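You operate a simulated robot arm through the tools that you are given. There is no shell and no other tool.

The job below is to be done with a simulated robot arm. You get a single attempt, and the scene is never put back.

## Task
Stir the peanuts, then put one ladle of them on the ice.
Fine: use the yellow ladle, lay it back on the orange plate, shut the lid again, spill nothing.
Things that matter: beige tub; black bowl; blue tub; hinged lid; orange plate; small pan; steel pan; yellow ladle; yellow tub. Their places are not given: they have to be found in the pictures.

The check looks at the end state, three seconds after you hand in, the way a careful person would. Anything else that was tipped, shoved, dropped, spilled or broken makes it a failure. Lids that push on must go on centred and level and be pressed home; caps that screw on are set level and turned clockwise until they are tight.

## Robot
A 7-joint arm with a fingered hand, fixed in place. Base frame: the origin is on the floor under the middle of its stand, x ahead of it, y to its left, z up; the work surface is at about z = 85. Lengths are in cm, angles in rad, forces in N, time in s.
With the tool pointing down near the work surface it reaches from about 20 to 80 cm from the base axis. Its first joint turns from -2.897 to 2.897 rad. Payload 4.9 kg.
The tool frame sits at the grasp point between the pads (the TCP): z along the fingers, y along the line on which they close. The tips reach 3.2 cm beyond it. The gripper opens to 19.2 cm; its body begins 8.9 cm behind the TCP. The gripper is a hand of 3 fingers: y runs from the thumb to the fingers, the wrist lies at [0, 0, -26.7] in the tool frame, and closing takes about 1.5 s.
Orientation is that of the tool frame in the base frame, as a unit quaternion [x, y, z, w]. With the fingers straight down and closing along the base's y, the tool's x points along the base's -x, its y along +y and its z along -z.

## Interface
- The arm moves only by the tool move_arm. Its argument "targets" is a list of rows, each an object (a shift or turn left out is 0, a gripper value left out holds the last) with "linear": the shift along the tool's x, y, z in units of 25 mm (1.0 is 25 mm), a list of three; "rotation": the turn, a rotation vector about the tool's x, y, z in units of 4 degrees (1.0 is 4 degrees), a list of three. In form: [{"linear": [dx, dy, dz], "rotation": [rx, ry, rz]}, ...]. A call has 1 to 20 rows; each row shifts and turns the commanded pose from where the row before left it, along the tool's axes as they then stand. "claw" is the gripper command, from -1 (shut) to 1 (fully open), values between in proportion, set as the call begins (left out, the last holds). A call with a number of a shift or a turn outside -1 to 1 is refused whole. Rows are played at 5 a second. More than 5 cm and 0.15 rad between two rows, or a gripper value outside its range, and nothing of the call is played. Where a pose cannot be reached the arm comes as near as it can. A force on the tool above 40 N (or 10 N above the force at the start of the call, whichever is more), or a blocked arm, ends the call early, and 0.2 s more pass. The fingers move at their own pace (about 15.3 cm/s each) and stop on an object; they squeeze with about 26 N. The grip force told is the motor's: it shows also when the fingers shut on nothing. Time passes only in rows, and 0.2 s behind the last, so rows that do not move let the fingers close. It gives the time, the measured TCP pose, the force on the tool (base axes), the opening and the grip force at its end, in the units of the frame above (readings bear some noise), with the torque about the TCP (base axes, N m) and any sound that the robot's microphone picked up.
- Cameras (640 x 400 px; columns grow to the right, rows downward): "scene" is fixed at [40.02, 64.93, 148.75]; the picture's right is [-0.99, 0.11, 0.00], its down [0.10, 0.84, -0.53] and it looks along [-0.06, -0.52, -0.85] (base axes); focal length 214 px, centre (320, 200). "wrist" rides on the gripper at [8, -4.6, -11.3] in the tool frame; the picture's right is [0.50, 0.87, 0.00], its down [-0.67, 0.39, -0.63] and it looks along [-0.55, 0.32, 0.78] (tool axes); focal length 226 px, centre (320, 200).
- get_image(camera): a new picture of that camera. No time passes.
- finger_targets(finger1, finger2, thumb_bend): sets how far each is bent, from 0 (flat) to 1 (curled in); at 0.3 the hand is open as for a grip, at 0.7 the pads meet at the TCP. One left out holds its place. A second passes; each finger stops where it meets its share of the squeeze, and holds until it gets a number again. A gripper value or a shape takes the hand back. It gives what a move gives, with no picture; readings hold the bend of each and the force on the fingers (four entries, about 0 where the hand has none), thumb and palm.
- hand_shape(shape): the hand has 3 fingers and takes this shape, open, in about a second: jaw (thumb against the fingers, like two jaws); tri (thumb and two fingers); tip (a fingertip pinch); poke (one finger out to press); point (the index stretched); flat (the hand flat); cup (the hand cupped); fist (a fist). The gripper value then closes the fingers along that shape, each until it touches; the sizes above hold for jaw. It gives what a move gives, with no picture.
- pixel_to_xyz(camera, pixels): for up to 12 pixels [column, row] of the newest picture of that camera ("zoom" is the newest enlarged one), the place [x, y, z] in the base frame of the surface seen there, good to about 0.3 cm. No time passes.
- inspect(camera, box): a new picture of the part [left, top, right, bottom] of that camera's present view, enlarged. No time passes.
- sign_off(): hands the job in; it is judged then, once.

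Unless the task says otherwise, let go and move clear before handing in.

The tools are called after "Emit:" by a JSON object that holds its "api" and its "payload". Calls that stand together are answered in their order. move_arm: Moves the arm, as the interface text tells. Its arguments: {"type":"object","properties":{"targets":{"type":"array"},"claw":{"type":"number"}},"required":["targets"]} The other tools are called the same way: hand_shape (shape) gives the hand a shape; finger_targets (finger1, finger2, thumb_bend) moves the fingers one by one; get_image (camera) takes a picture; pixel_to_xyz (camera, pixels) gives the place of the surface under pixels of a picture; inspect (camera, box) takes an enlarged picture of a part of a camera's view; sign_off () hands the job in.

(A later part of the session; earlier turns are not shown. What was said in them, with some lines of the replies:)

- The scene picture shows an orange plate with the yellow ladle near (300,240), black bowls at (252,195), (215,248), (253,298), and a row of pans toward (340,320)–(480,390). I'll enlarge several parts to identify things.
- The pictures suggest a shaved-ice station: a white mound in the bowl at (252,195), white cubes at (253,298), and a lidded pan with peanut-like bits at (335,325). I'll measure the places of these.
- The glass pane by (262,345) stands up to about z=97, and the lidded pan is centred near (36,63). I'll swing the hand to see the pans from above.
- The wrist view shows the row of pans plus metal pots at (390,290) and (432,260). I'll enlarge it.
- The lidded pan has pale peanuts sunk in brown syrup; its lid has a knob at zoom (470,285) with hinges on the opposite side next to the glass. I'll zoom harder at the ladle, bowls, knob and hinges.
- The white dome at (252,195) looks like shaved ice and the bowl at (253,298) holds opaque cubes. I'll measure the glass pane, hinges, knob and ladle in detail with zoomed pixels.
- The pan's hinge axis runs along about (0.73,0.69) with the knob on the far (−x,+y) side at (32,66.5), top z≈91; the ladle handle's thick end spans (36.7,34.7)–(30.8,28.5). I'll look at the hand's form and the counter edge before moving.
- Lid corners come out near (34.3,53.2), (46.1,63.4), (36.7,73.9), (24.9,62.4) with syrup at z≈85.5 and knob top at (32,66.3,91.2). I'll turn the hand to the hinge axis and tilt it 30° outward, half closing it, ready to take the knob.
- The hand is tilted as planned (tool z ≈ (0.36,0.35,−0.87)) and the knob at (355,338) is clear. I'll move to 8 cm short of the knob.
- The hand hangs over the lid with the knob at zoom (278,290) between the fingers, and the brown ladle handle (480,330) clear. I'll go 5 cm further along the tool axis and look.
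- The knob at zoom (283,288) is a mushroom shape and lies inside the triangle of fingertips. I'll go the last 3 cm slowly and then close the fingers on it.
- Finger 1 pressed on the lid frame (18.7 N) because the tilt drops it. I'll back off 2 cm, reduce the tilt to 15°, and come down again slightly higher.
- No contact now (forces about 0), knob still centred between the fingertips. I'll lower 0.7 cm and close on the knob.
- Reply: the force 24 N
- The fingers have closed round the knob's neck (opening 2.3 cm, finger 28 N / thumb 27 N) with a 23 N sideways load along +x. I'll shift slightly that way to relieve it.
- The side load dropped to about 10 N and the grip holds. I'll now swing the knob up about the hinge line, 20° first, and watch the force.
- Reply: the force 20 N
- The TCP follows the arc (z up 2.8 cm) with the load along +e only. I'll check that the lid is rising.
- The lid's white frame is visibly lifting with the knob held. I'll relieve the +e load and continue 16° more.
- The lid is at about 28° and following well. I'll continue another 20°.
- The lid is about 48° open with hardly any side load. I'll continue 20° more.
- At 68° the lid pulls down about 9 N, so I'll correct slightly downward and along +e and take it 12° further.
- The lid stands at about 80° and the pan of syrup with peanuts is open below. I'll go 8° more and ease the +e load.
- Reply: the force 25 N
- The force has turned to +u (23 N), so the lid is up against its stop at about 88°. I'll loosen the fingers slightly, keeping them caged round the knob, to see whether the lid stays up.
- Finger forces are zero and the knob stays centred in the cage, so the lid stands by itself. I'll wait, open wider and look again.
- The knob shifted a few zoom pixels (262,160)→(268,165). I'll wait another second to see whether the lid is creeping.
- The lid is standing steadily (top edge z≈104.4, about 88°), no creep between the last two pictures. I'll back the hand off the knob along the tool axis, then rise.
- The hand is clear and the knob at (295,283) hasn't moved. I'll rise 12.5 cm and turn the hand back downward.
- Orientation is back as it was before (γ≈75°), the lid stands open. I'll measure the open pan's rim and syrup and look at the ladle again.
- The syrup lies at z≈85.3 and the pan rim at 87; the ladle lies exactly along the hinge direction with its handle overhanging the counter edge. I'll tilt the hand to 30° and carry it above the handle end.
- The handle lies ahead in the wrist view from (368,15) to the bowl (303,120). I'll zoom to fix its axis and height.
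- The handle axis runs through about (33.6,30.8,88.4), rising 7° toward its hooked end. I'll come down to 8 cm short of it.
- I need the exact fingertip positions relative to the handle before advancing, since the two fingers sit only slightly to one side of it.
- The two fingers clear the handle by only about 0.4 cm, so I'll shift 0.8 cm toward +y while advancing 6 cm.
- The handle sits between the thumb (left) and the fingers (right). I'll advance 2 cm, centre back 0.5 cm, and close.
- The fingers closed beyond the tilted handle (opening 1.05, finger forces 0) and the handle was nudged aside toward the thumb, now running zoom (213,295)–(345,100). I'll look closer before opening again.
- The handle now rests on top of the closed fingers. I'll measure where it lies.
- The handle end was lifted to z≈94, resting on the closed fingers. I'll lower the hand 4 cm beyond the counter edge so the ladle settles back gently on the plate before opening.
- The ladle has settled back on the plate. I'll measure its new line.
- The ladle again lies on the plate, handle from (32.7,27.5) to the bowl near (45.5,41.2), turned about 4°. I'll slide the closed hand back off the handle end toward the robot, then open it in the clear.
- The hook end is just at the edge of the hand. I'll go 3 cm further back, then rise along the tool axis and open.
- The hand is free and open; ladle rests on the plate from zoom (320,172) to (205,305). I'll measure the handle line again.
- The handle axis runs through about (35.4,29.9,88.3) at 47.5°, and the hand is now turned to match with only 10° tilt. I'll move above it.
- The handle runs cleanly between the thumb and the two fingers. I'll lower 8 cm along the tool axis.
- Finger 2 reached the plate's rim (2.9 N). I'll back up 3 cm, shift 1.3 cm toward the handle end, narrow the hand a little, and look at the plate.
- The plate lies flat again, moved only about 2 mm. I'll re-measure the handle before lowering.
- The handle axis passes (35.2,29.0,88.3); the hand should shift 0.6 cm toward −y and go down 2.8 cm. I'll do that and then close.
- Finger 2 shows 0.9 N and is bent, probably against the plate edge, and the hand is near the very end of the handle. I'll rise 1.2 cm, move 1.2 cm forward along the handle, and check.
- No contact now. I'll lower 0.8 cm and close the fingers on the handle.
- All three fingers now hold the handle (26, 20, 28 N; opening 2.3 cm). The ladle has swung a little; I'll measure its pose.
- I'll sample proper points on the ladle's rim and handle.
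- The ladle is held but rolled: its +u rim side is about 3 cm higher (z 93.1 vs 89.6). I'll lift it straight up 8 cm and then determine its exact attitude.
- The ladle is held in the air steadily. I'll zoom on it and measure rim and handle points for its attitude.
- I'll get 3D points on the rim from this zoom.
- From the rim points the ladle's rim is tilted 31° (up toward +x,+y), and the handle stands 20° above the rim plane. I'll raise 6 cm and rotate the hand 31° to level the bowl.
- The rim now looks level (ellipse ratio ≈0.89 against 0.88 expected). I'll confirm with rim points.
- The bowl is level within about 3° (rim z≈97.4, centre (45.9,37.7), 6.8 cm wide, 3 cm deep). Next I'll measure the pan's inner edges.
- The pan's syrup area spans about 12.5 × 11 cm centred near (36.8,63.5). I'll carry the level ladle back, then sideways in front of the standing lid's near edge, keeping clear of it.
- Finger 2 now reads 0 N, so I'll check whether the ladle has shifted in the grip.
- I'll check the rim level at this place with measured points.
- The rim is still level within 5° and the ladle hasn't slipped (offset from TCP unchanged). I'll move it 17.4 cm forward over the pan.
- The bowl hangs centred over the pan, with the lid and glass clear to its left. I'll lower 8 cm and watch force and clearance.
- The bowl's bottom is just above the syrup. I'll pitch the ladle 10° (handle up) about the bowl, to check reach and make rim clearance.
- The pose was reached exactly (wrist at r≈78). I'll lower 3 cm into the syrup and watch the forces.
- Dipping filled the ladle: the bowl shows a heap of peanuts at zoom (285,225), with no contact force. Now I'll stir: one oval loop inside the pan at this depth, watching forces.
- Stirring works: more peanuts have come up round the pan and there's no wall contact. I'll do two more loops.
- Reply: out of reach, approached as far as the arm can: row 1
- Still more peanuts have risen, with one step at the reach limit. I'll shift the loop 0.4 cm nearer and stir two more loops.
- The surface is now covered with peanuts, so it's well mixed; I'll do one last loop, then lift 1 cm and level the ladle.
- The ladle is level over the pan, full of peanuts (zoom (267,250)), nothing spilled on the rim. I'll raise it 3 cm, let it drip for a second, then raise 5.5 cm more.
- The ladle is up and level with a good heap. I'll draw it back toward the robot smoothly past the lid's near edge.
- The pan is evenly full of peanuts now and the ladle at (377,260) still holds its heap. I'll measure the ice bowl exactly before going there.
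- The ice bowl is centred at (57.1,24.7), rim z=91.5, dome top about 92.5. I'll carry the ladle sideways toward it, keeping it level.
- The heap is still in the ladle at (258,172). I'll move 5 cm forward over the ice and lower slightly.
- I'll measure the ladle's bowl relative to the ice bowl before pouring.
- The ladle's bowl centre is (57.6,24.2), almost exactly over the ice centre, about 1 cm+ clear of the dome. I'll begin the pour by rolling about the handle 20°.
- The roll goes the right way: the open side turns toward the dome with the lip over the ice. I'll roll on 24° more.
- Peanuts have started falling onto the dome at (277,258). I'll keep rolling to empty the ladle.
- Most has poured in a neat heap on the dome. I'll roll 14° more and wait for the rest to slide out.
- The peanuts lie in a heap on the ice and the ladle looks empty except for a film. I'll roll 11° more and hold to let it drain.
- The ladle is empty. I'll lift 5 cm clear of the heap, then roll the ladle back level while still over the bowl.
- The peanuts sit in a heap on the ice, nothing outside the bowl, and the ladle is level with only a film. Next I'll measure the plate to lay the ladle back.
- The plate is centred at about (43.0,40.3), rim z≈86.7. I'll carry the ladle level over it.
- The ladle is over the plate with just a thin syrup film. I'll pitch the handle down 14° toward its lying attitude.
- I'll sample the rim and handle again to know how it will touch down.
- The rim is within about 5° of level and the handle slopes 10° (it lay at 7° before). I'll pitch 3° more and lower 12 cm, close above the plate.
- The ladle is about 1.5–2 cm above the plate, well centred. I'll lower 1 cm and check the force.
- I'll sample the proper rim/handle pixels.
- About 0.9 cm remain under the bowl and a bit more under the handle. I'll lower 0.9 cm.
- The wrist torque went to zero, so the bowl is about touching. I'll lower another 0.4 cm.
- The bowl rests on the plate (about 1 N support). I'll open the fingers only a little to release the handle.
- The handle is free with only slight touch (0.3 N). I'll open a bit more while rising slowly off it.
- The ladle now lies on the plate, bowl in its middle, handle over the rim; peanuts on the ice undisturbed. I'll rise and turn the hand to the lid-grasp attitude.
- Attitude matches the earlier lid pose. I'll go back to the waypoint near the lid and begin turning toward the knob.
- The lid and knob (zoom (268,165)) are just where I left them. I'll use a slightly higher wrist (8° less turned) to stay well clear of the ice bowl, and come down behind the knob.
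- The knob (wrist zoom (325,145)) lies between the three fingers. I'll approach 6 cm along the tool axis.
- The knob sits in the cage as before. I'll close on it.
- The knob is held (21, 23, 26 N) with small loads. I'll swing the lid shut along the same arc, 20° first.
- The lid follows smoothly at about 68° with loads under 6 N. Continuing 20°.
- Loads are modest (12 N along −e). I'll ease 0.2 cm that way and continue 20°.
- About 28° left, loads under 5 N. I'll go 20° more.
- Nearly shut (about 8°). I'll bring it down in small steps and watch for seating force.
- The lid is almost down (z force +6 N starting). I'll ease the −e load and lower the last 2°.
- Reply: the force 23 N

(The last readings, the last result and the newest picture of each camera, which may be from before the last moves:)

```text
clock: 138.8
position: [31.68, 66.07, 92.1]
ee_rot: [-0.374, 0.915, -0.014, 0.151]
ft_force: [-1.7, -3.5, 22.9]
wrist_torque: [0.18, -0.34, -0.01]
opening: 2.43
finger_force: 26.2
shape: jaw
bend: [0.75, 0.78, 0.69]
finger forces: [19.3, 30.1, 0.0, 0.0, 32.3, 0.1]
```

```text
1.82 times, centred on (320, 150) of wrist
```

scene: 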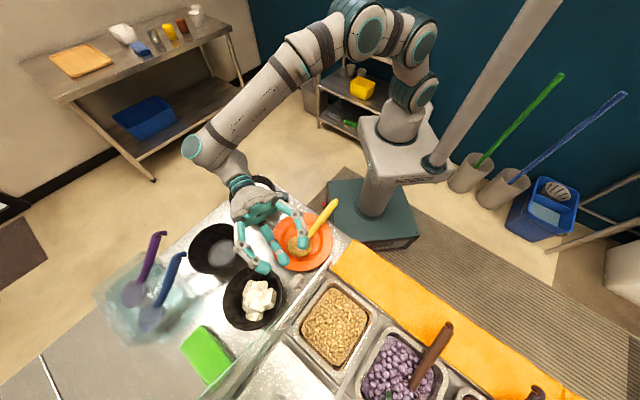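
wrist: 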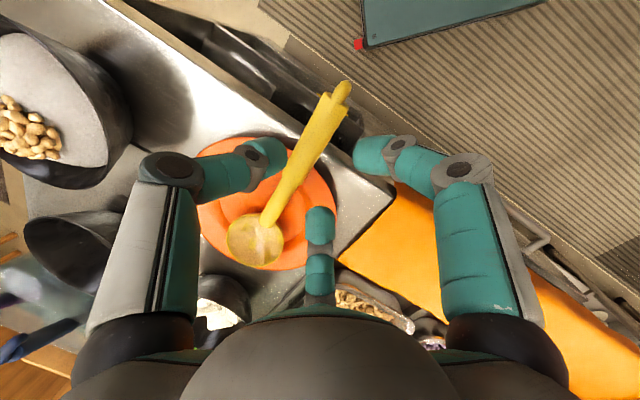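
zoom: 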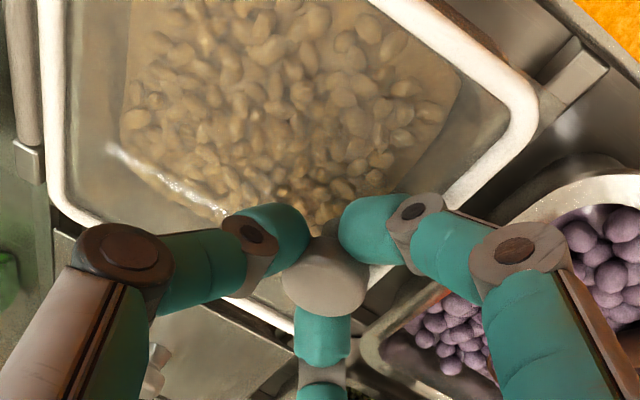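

A firm 23 N upward force shows the lid has seated. I'll check the frame heights against the original 87.9.

Emit:
{"api": "pixel_to_xyz", "payload": {"camera": "zoom", "pixels": [[308, 88], [190, 245], [340, 390], [365, 365], [385, 140], [260, 320], [345, 112], [375, 345]]}}

```text
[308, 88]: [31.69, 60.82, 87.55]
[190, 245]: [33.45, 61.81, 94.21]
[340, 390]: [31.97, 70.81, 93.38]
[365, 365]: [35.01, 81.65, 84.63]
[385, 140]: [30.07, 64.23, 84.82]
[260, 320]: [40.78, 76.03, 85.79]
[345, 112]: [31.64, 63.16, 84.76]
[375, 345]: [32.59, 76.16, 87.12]
```

That measured the wrist zoom; I'll re-take the scene zoom and measure there.

Emit:
{"api": "inspect", "payload": {"camera": "scene", "box": [280, 250, 390, 380]}}

Emit:
{"api": "pixel_to_xyz", "payload": {"camera": "zoom", "pixels": [[308, 85], [190, 245], [340, 392], [375, 348], [385, 142], [250, 320], [345, 110], [390, 325]]}}

```text
3.08 times, centred on (335, 315) of scene
```

zoom: 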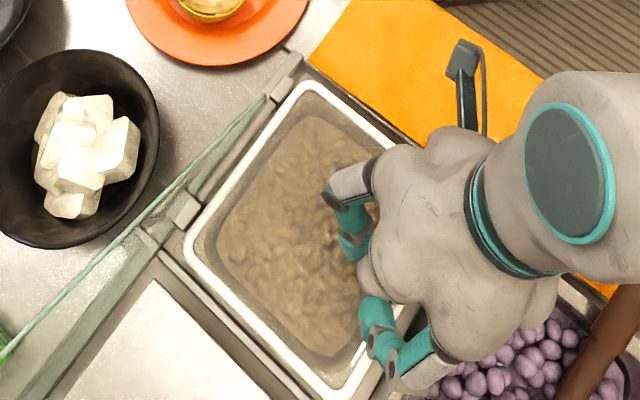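

```text
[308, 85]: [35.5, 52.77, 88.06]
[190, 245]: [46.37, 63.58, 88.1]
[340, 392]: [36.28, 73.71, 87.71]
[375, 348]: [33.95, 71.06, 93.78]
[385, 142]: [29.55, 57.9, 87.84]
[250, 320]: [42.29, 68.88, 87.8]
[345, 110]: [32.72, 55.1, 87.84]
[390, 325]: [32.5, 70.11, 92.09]
```

All frame points are back at z≈87.8–88.1, so the lid is shut. I'll release the knob, easing upward as the fingers open.

Emit:
{"api": "move_arm", "payload": {"targets": [{"linear": [0, 0, -0.06]}, {"linear": [0, 0, -0.04]}, {"linear": [0, 0, 0]}, {"linear": [0, 0, -0.1]}, {"linear": [0, 0, 0]}, {"linear": [0, 0, 0]}], "claw": -0.2}}

Emit:
{"api": "inspect", "payload": {"camera": "scene", "box": [280, 250, 390, 380]}}

Emit:
{"api": "inspect", "payload": {"camera": "wrist", "box": [160, 40, 480, 260]}}

```text
clock: 140.2
position: [31.44, 65.81, 91.97]
ee_rot: [-0.374, 0.915, -0.017, 0.147]
ft_force: [0.1, -0.2, 2.0]
wrist_torque: [-0.02, 0.03, 0.03]
opening: 7.6
finger_force: 0.2
shape: jaw
bend: [0.43, 0.42, 0.7]
finger forces: [2.1, 0.1, 0.1, 0.0, 0.0, 0.1]
```

```text
3.08 times, centred on (335, 315) of scene
```

zoom: 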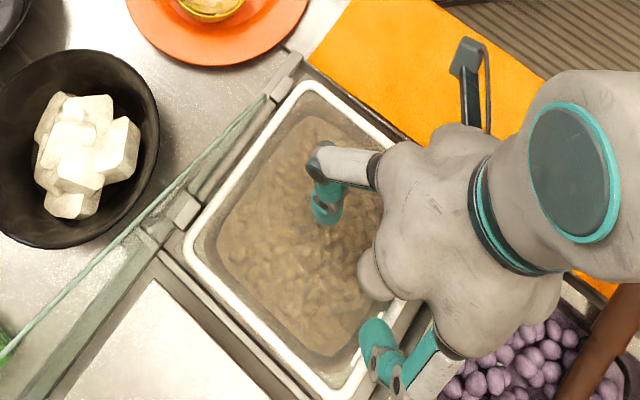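

```text
1.82 times, centred on (320, 150) of wrist
```

zoom: 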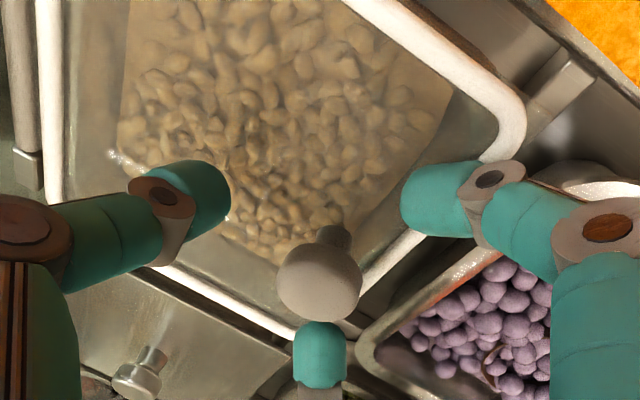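

The knob is free. I'll lift straight up 4 cm, then more, keeping the fingers clear of the knob.

Emit:
{"api": "move_arm", "payload": {"targets": [{"linear": [-0.1025, -0.0565, -0.382]}, {"linear": [-0.1025, -0.0565, -0.382]}, {"linear": [-0.1025, -0.0565, -0.382]}, {"linear": [-0.1025, -0.0565, -0.382]}]}}

Emit:
{"api": "inspect", "payload": {"camera": "scene", "box": [280, 250, 390, 380]}}

```text
clock: 141.2
position: [31.3, 65.88, 96.05]
ee_rot: [-0.375, 0.915, -0.017, 0.148]
ft_force: [-0.2, -0.6, 0.5]
wrist_torque: [-0.02, -0.01, 0.01]
opening: 7.64
finger_force: 0.1
shape: jaw
bend: [0.42, 0.42, 0.7]
finger forces: [0.0, 0.1, 0.0, 0.0, 0.1, 0.0]
```

```text
3.08 times, centred on (335, 315) of scene
```

zoom: 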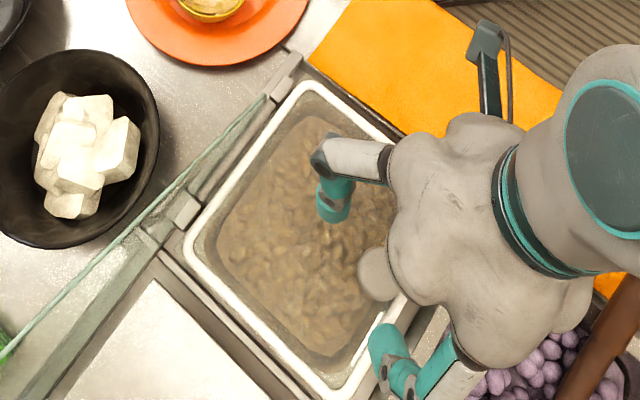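

Lid stays shut with no contact. I'll rise 15 cm more and retreat toward the robot.

Emit:
{"api": "move_arm", "payload": {"targets": [{"linear": [-0.2, -0.113, -0.763]}, {"linear": [-0.2, -0.113, -0.763]}, {"linear": [-0.2, -0.113, -0.763]}, {"linear": [-0.2, -0.113, -0.763]}, {"linear": [-0.2, -0.113, -0.763]}, {"linear": [-0.2, -0.113, -0.763]}, {"linear": [-0.2, -0.113, -0.763]}, {"linear": [0.9, 0, -0.25]}, {"linear": [0.9, 0, -0.25]}, {"linear": [0.9, 0, -0.25]}, {"linear": [0.9, 0, -0.25]}, {"linear": [0.9, 0, -0.25]}, {"linear": [0.9, 0, -0.25]}, {"linear": [0.9, 0, -0.25]}]}}

Emit:
{"api": "get_image", "payload": {"camera": "scene"}}

Emit:
{"api": "inspect", "payload": {"camera": "scene", "box": [270, 240, 400, 390]}}

Emit:
{"api": "inspect", "payload": {"camera": "scene", "box": [215, 165, 355, 285]}}

```text
clock: 144.2
position: [19.33, 54.63, 110.18]
ee_rot: [-0.375, 0.915, -0.017, 0.147]
ft_force: [0.2, -0.5, -0.1]
wrist_torque: [-0.01, 0.01, -0.02]
opening: 7.62
finger_force: 0.1
shape: jaw
bend: [0.42, 0.42, 0.7]
finger forces: [0.1, 0.0, 0.1, 0.0, 0.0, 0.1]
```

```text
taken
```

scene: 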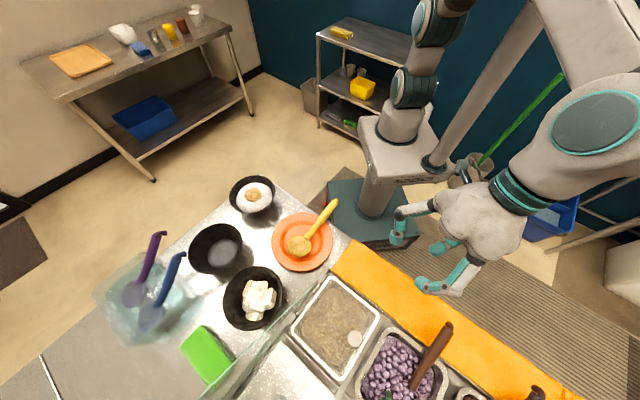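

```text
2.67 times, centred on (335, 315) of scene
```

zoom: 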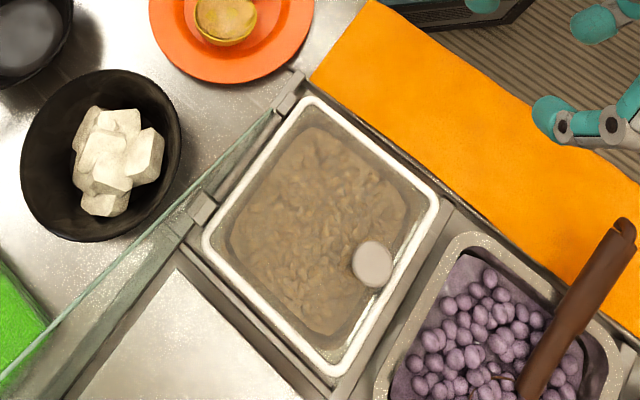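

```text
3.33 times, centred on (285, 225) of scene
```

zoom: 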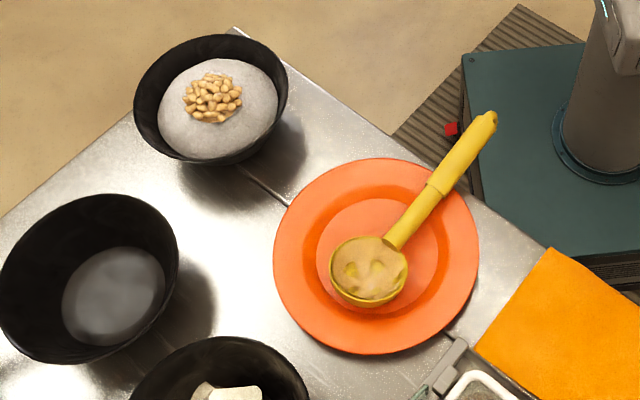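

Peanuts are heaped on the ice, the ladle lies on the plate, and the lid looks shut. I'll verify the lid's height and look for any spill or leftovers up close.

Emit:
{"api": "inspect", "payload": {"camera": "scene", "box": [270, 205, 340, 275]}}

Emit:
{"api": "inspect", "payload": {"camera": "scene", "box": [225, 170, 280, 220]}}

Emit:
{"api": "pixel_to_xyz", "payload": {"camera": "scene", "pixels": [[355, 338], [330, 279], [303, 338], [340, 376], [378, 318], [360, 348], [320, 356], [355, 297]]}}

Emit:
{"api": "inspect", "payload": {"camera": "scene", "box": [320, 230, 520, 400]}}

```text
5.71 times, centred on (305, 240) of scene
```

zoom: 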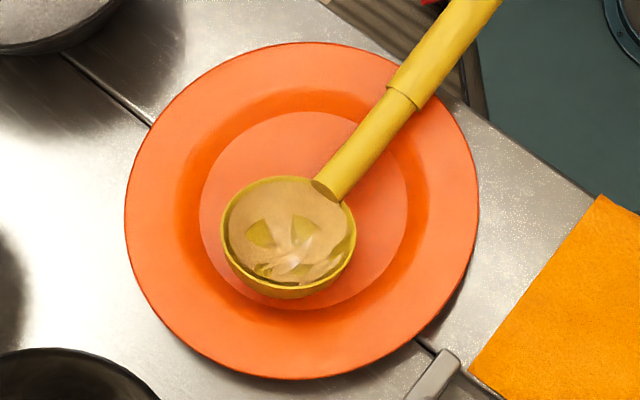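

```text
8.00 times, centred on (252, 195) of scene
```

zoom: 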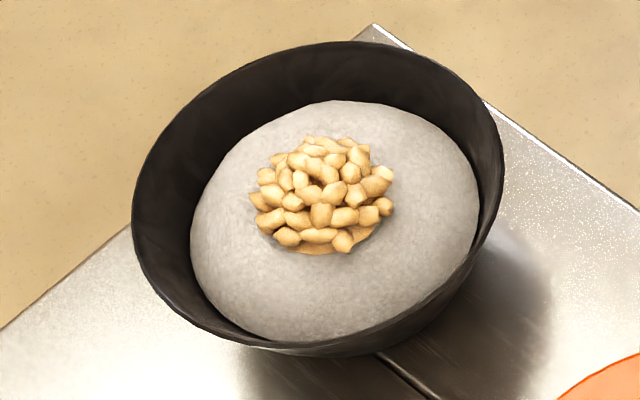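

```text
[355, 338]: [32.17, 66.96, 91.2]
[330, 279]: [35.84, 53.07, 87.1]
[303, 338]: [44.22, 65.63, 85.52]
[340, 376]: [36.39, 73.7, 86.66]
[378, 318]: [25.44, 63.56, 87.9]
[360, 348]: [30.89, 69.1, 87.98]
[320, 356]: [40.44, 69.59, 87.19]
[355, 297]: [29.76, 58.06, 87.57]
```

```text
2.35 times, centred on (420, 315) of scene
```

zoom: 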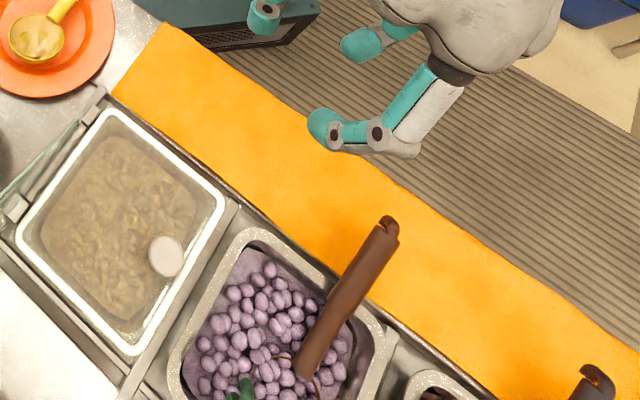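

The knob reads (32.2,67.0,91.2), the same as before opening, so the lid is fully shut. The peanuts are on the ice, the ladle lies on the plate, I see no spill, and the hand is clear, so I'm handing in.

Emit:
{"api": "sign_off", "payload": {}}

```text
The job is handed in.
```

The peanuts are stirred, one ladleful is heaped on the shaved ice, and I've handed the job in; I haven't seen the result of the check.

- **Stirring:** I made six loops in the peanut pan with the yellow ladle. Peanuts that had sunk in the syrup came up and covered the surface.
- **On the ice:** I took the smooth white dome in the black bowl as the ice, rather than the bowl of white cubes. The peanuts sit near its middle, and none are outside the bowl.
- **Ladle:** It lies on the orange plate with its bowl near the middle and its handle over the rim. A little syrup is still in it. My first try at gripping it failed and nudged the ladle. During the second try the plate slid about 2 mm.
- **Lid:** It is shut again. Its knob is back within about a millimetre of where it started.
- **Spills:** I saw none on the counter, the orange cloth or the other pans in the last pictures.
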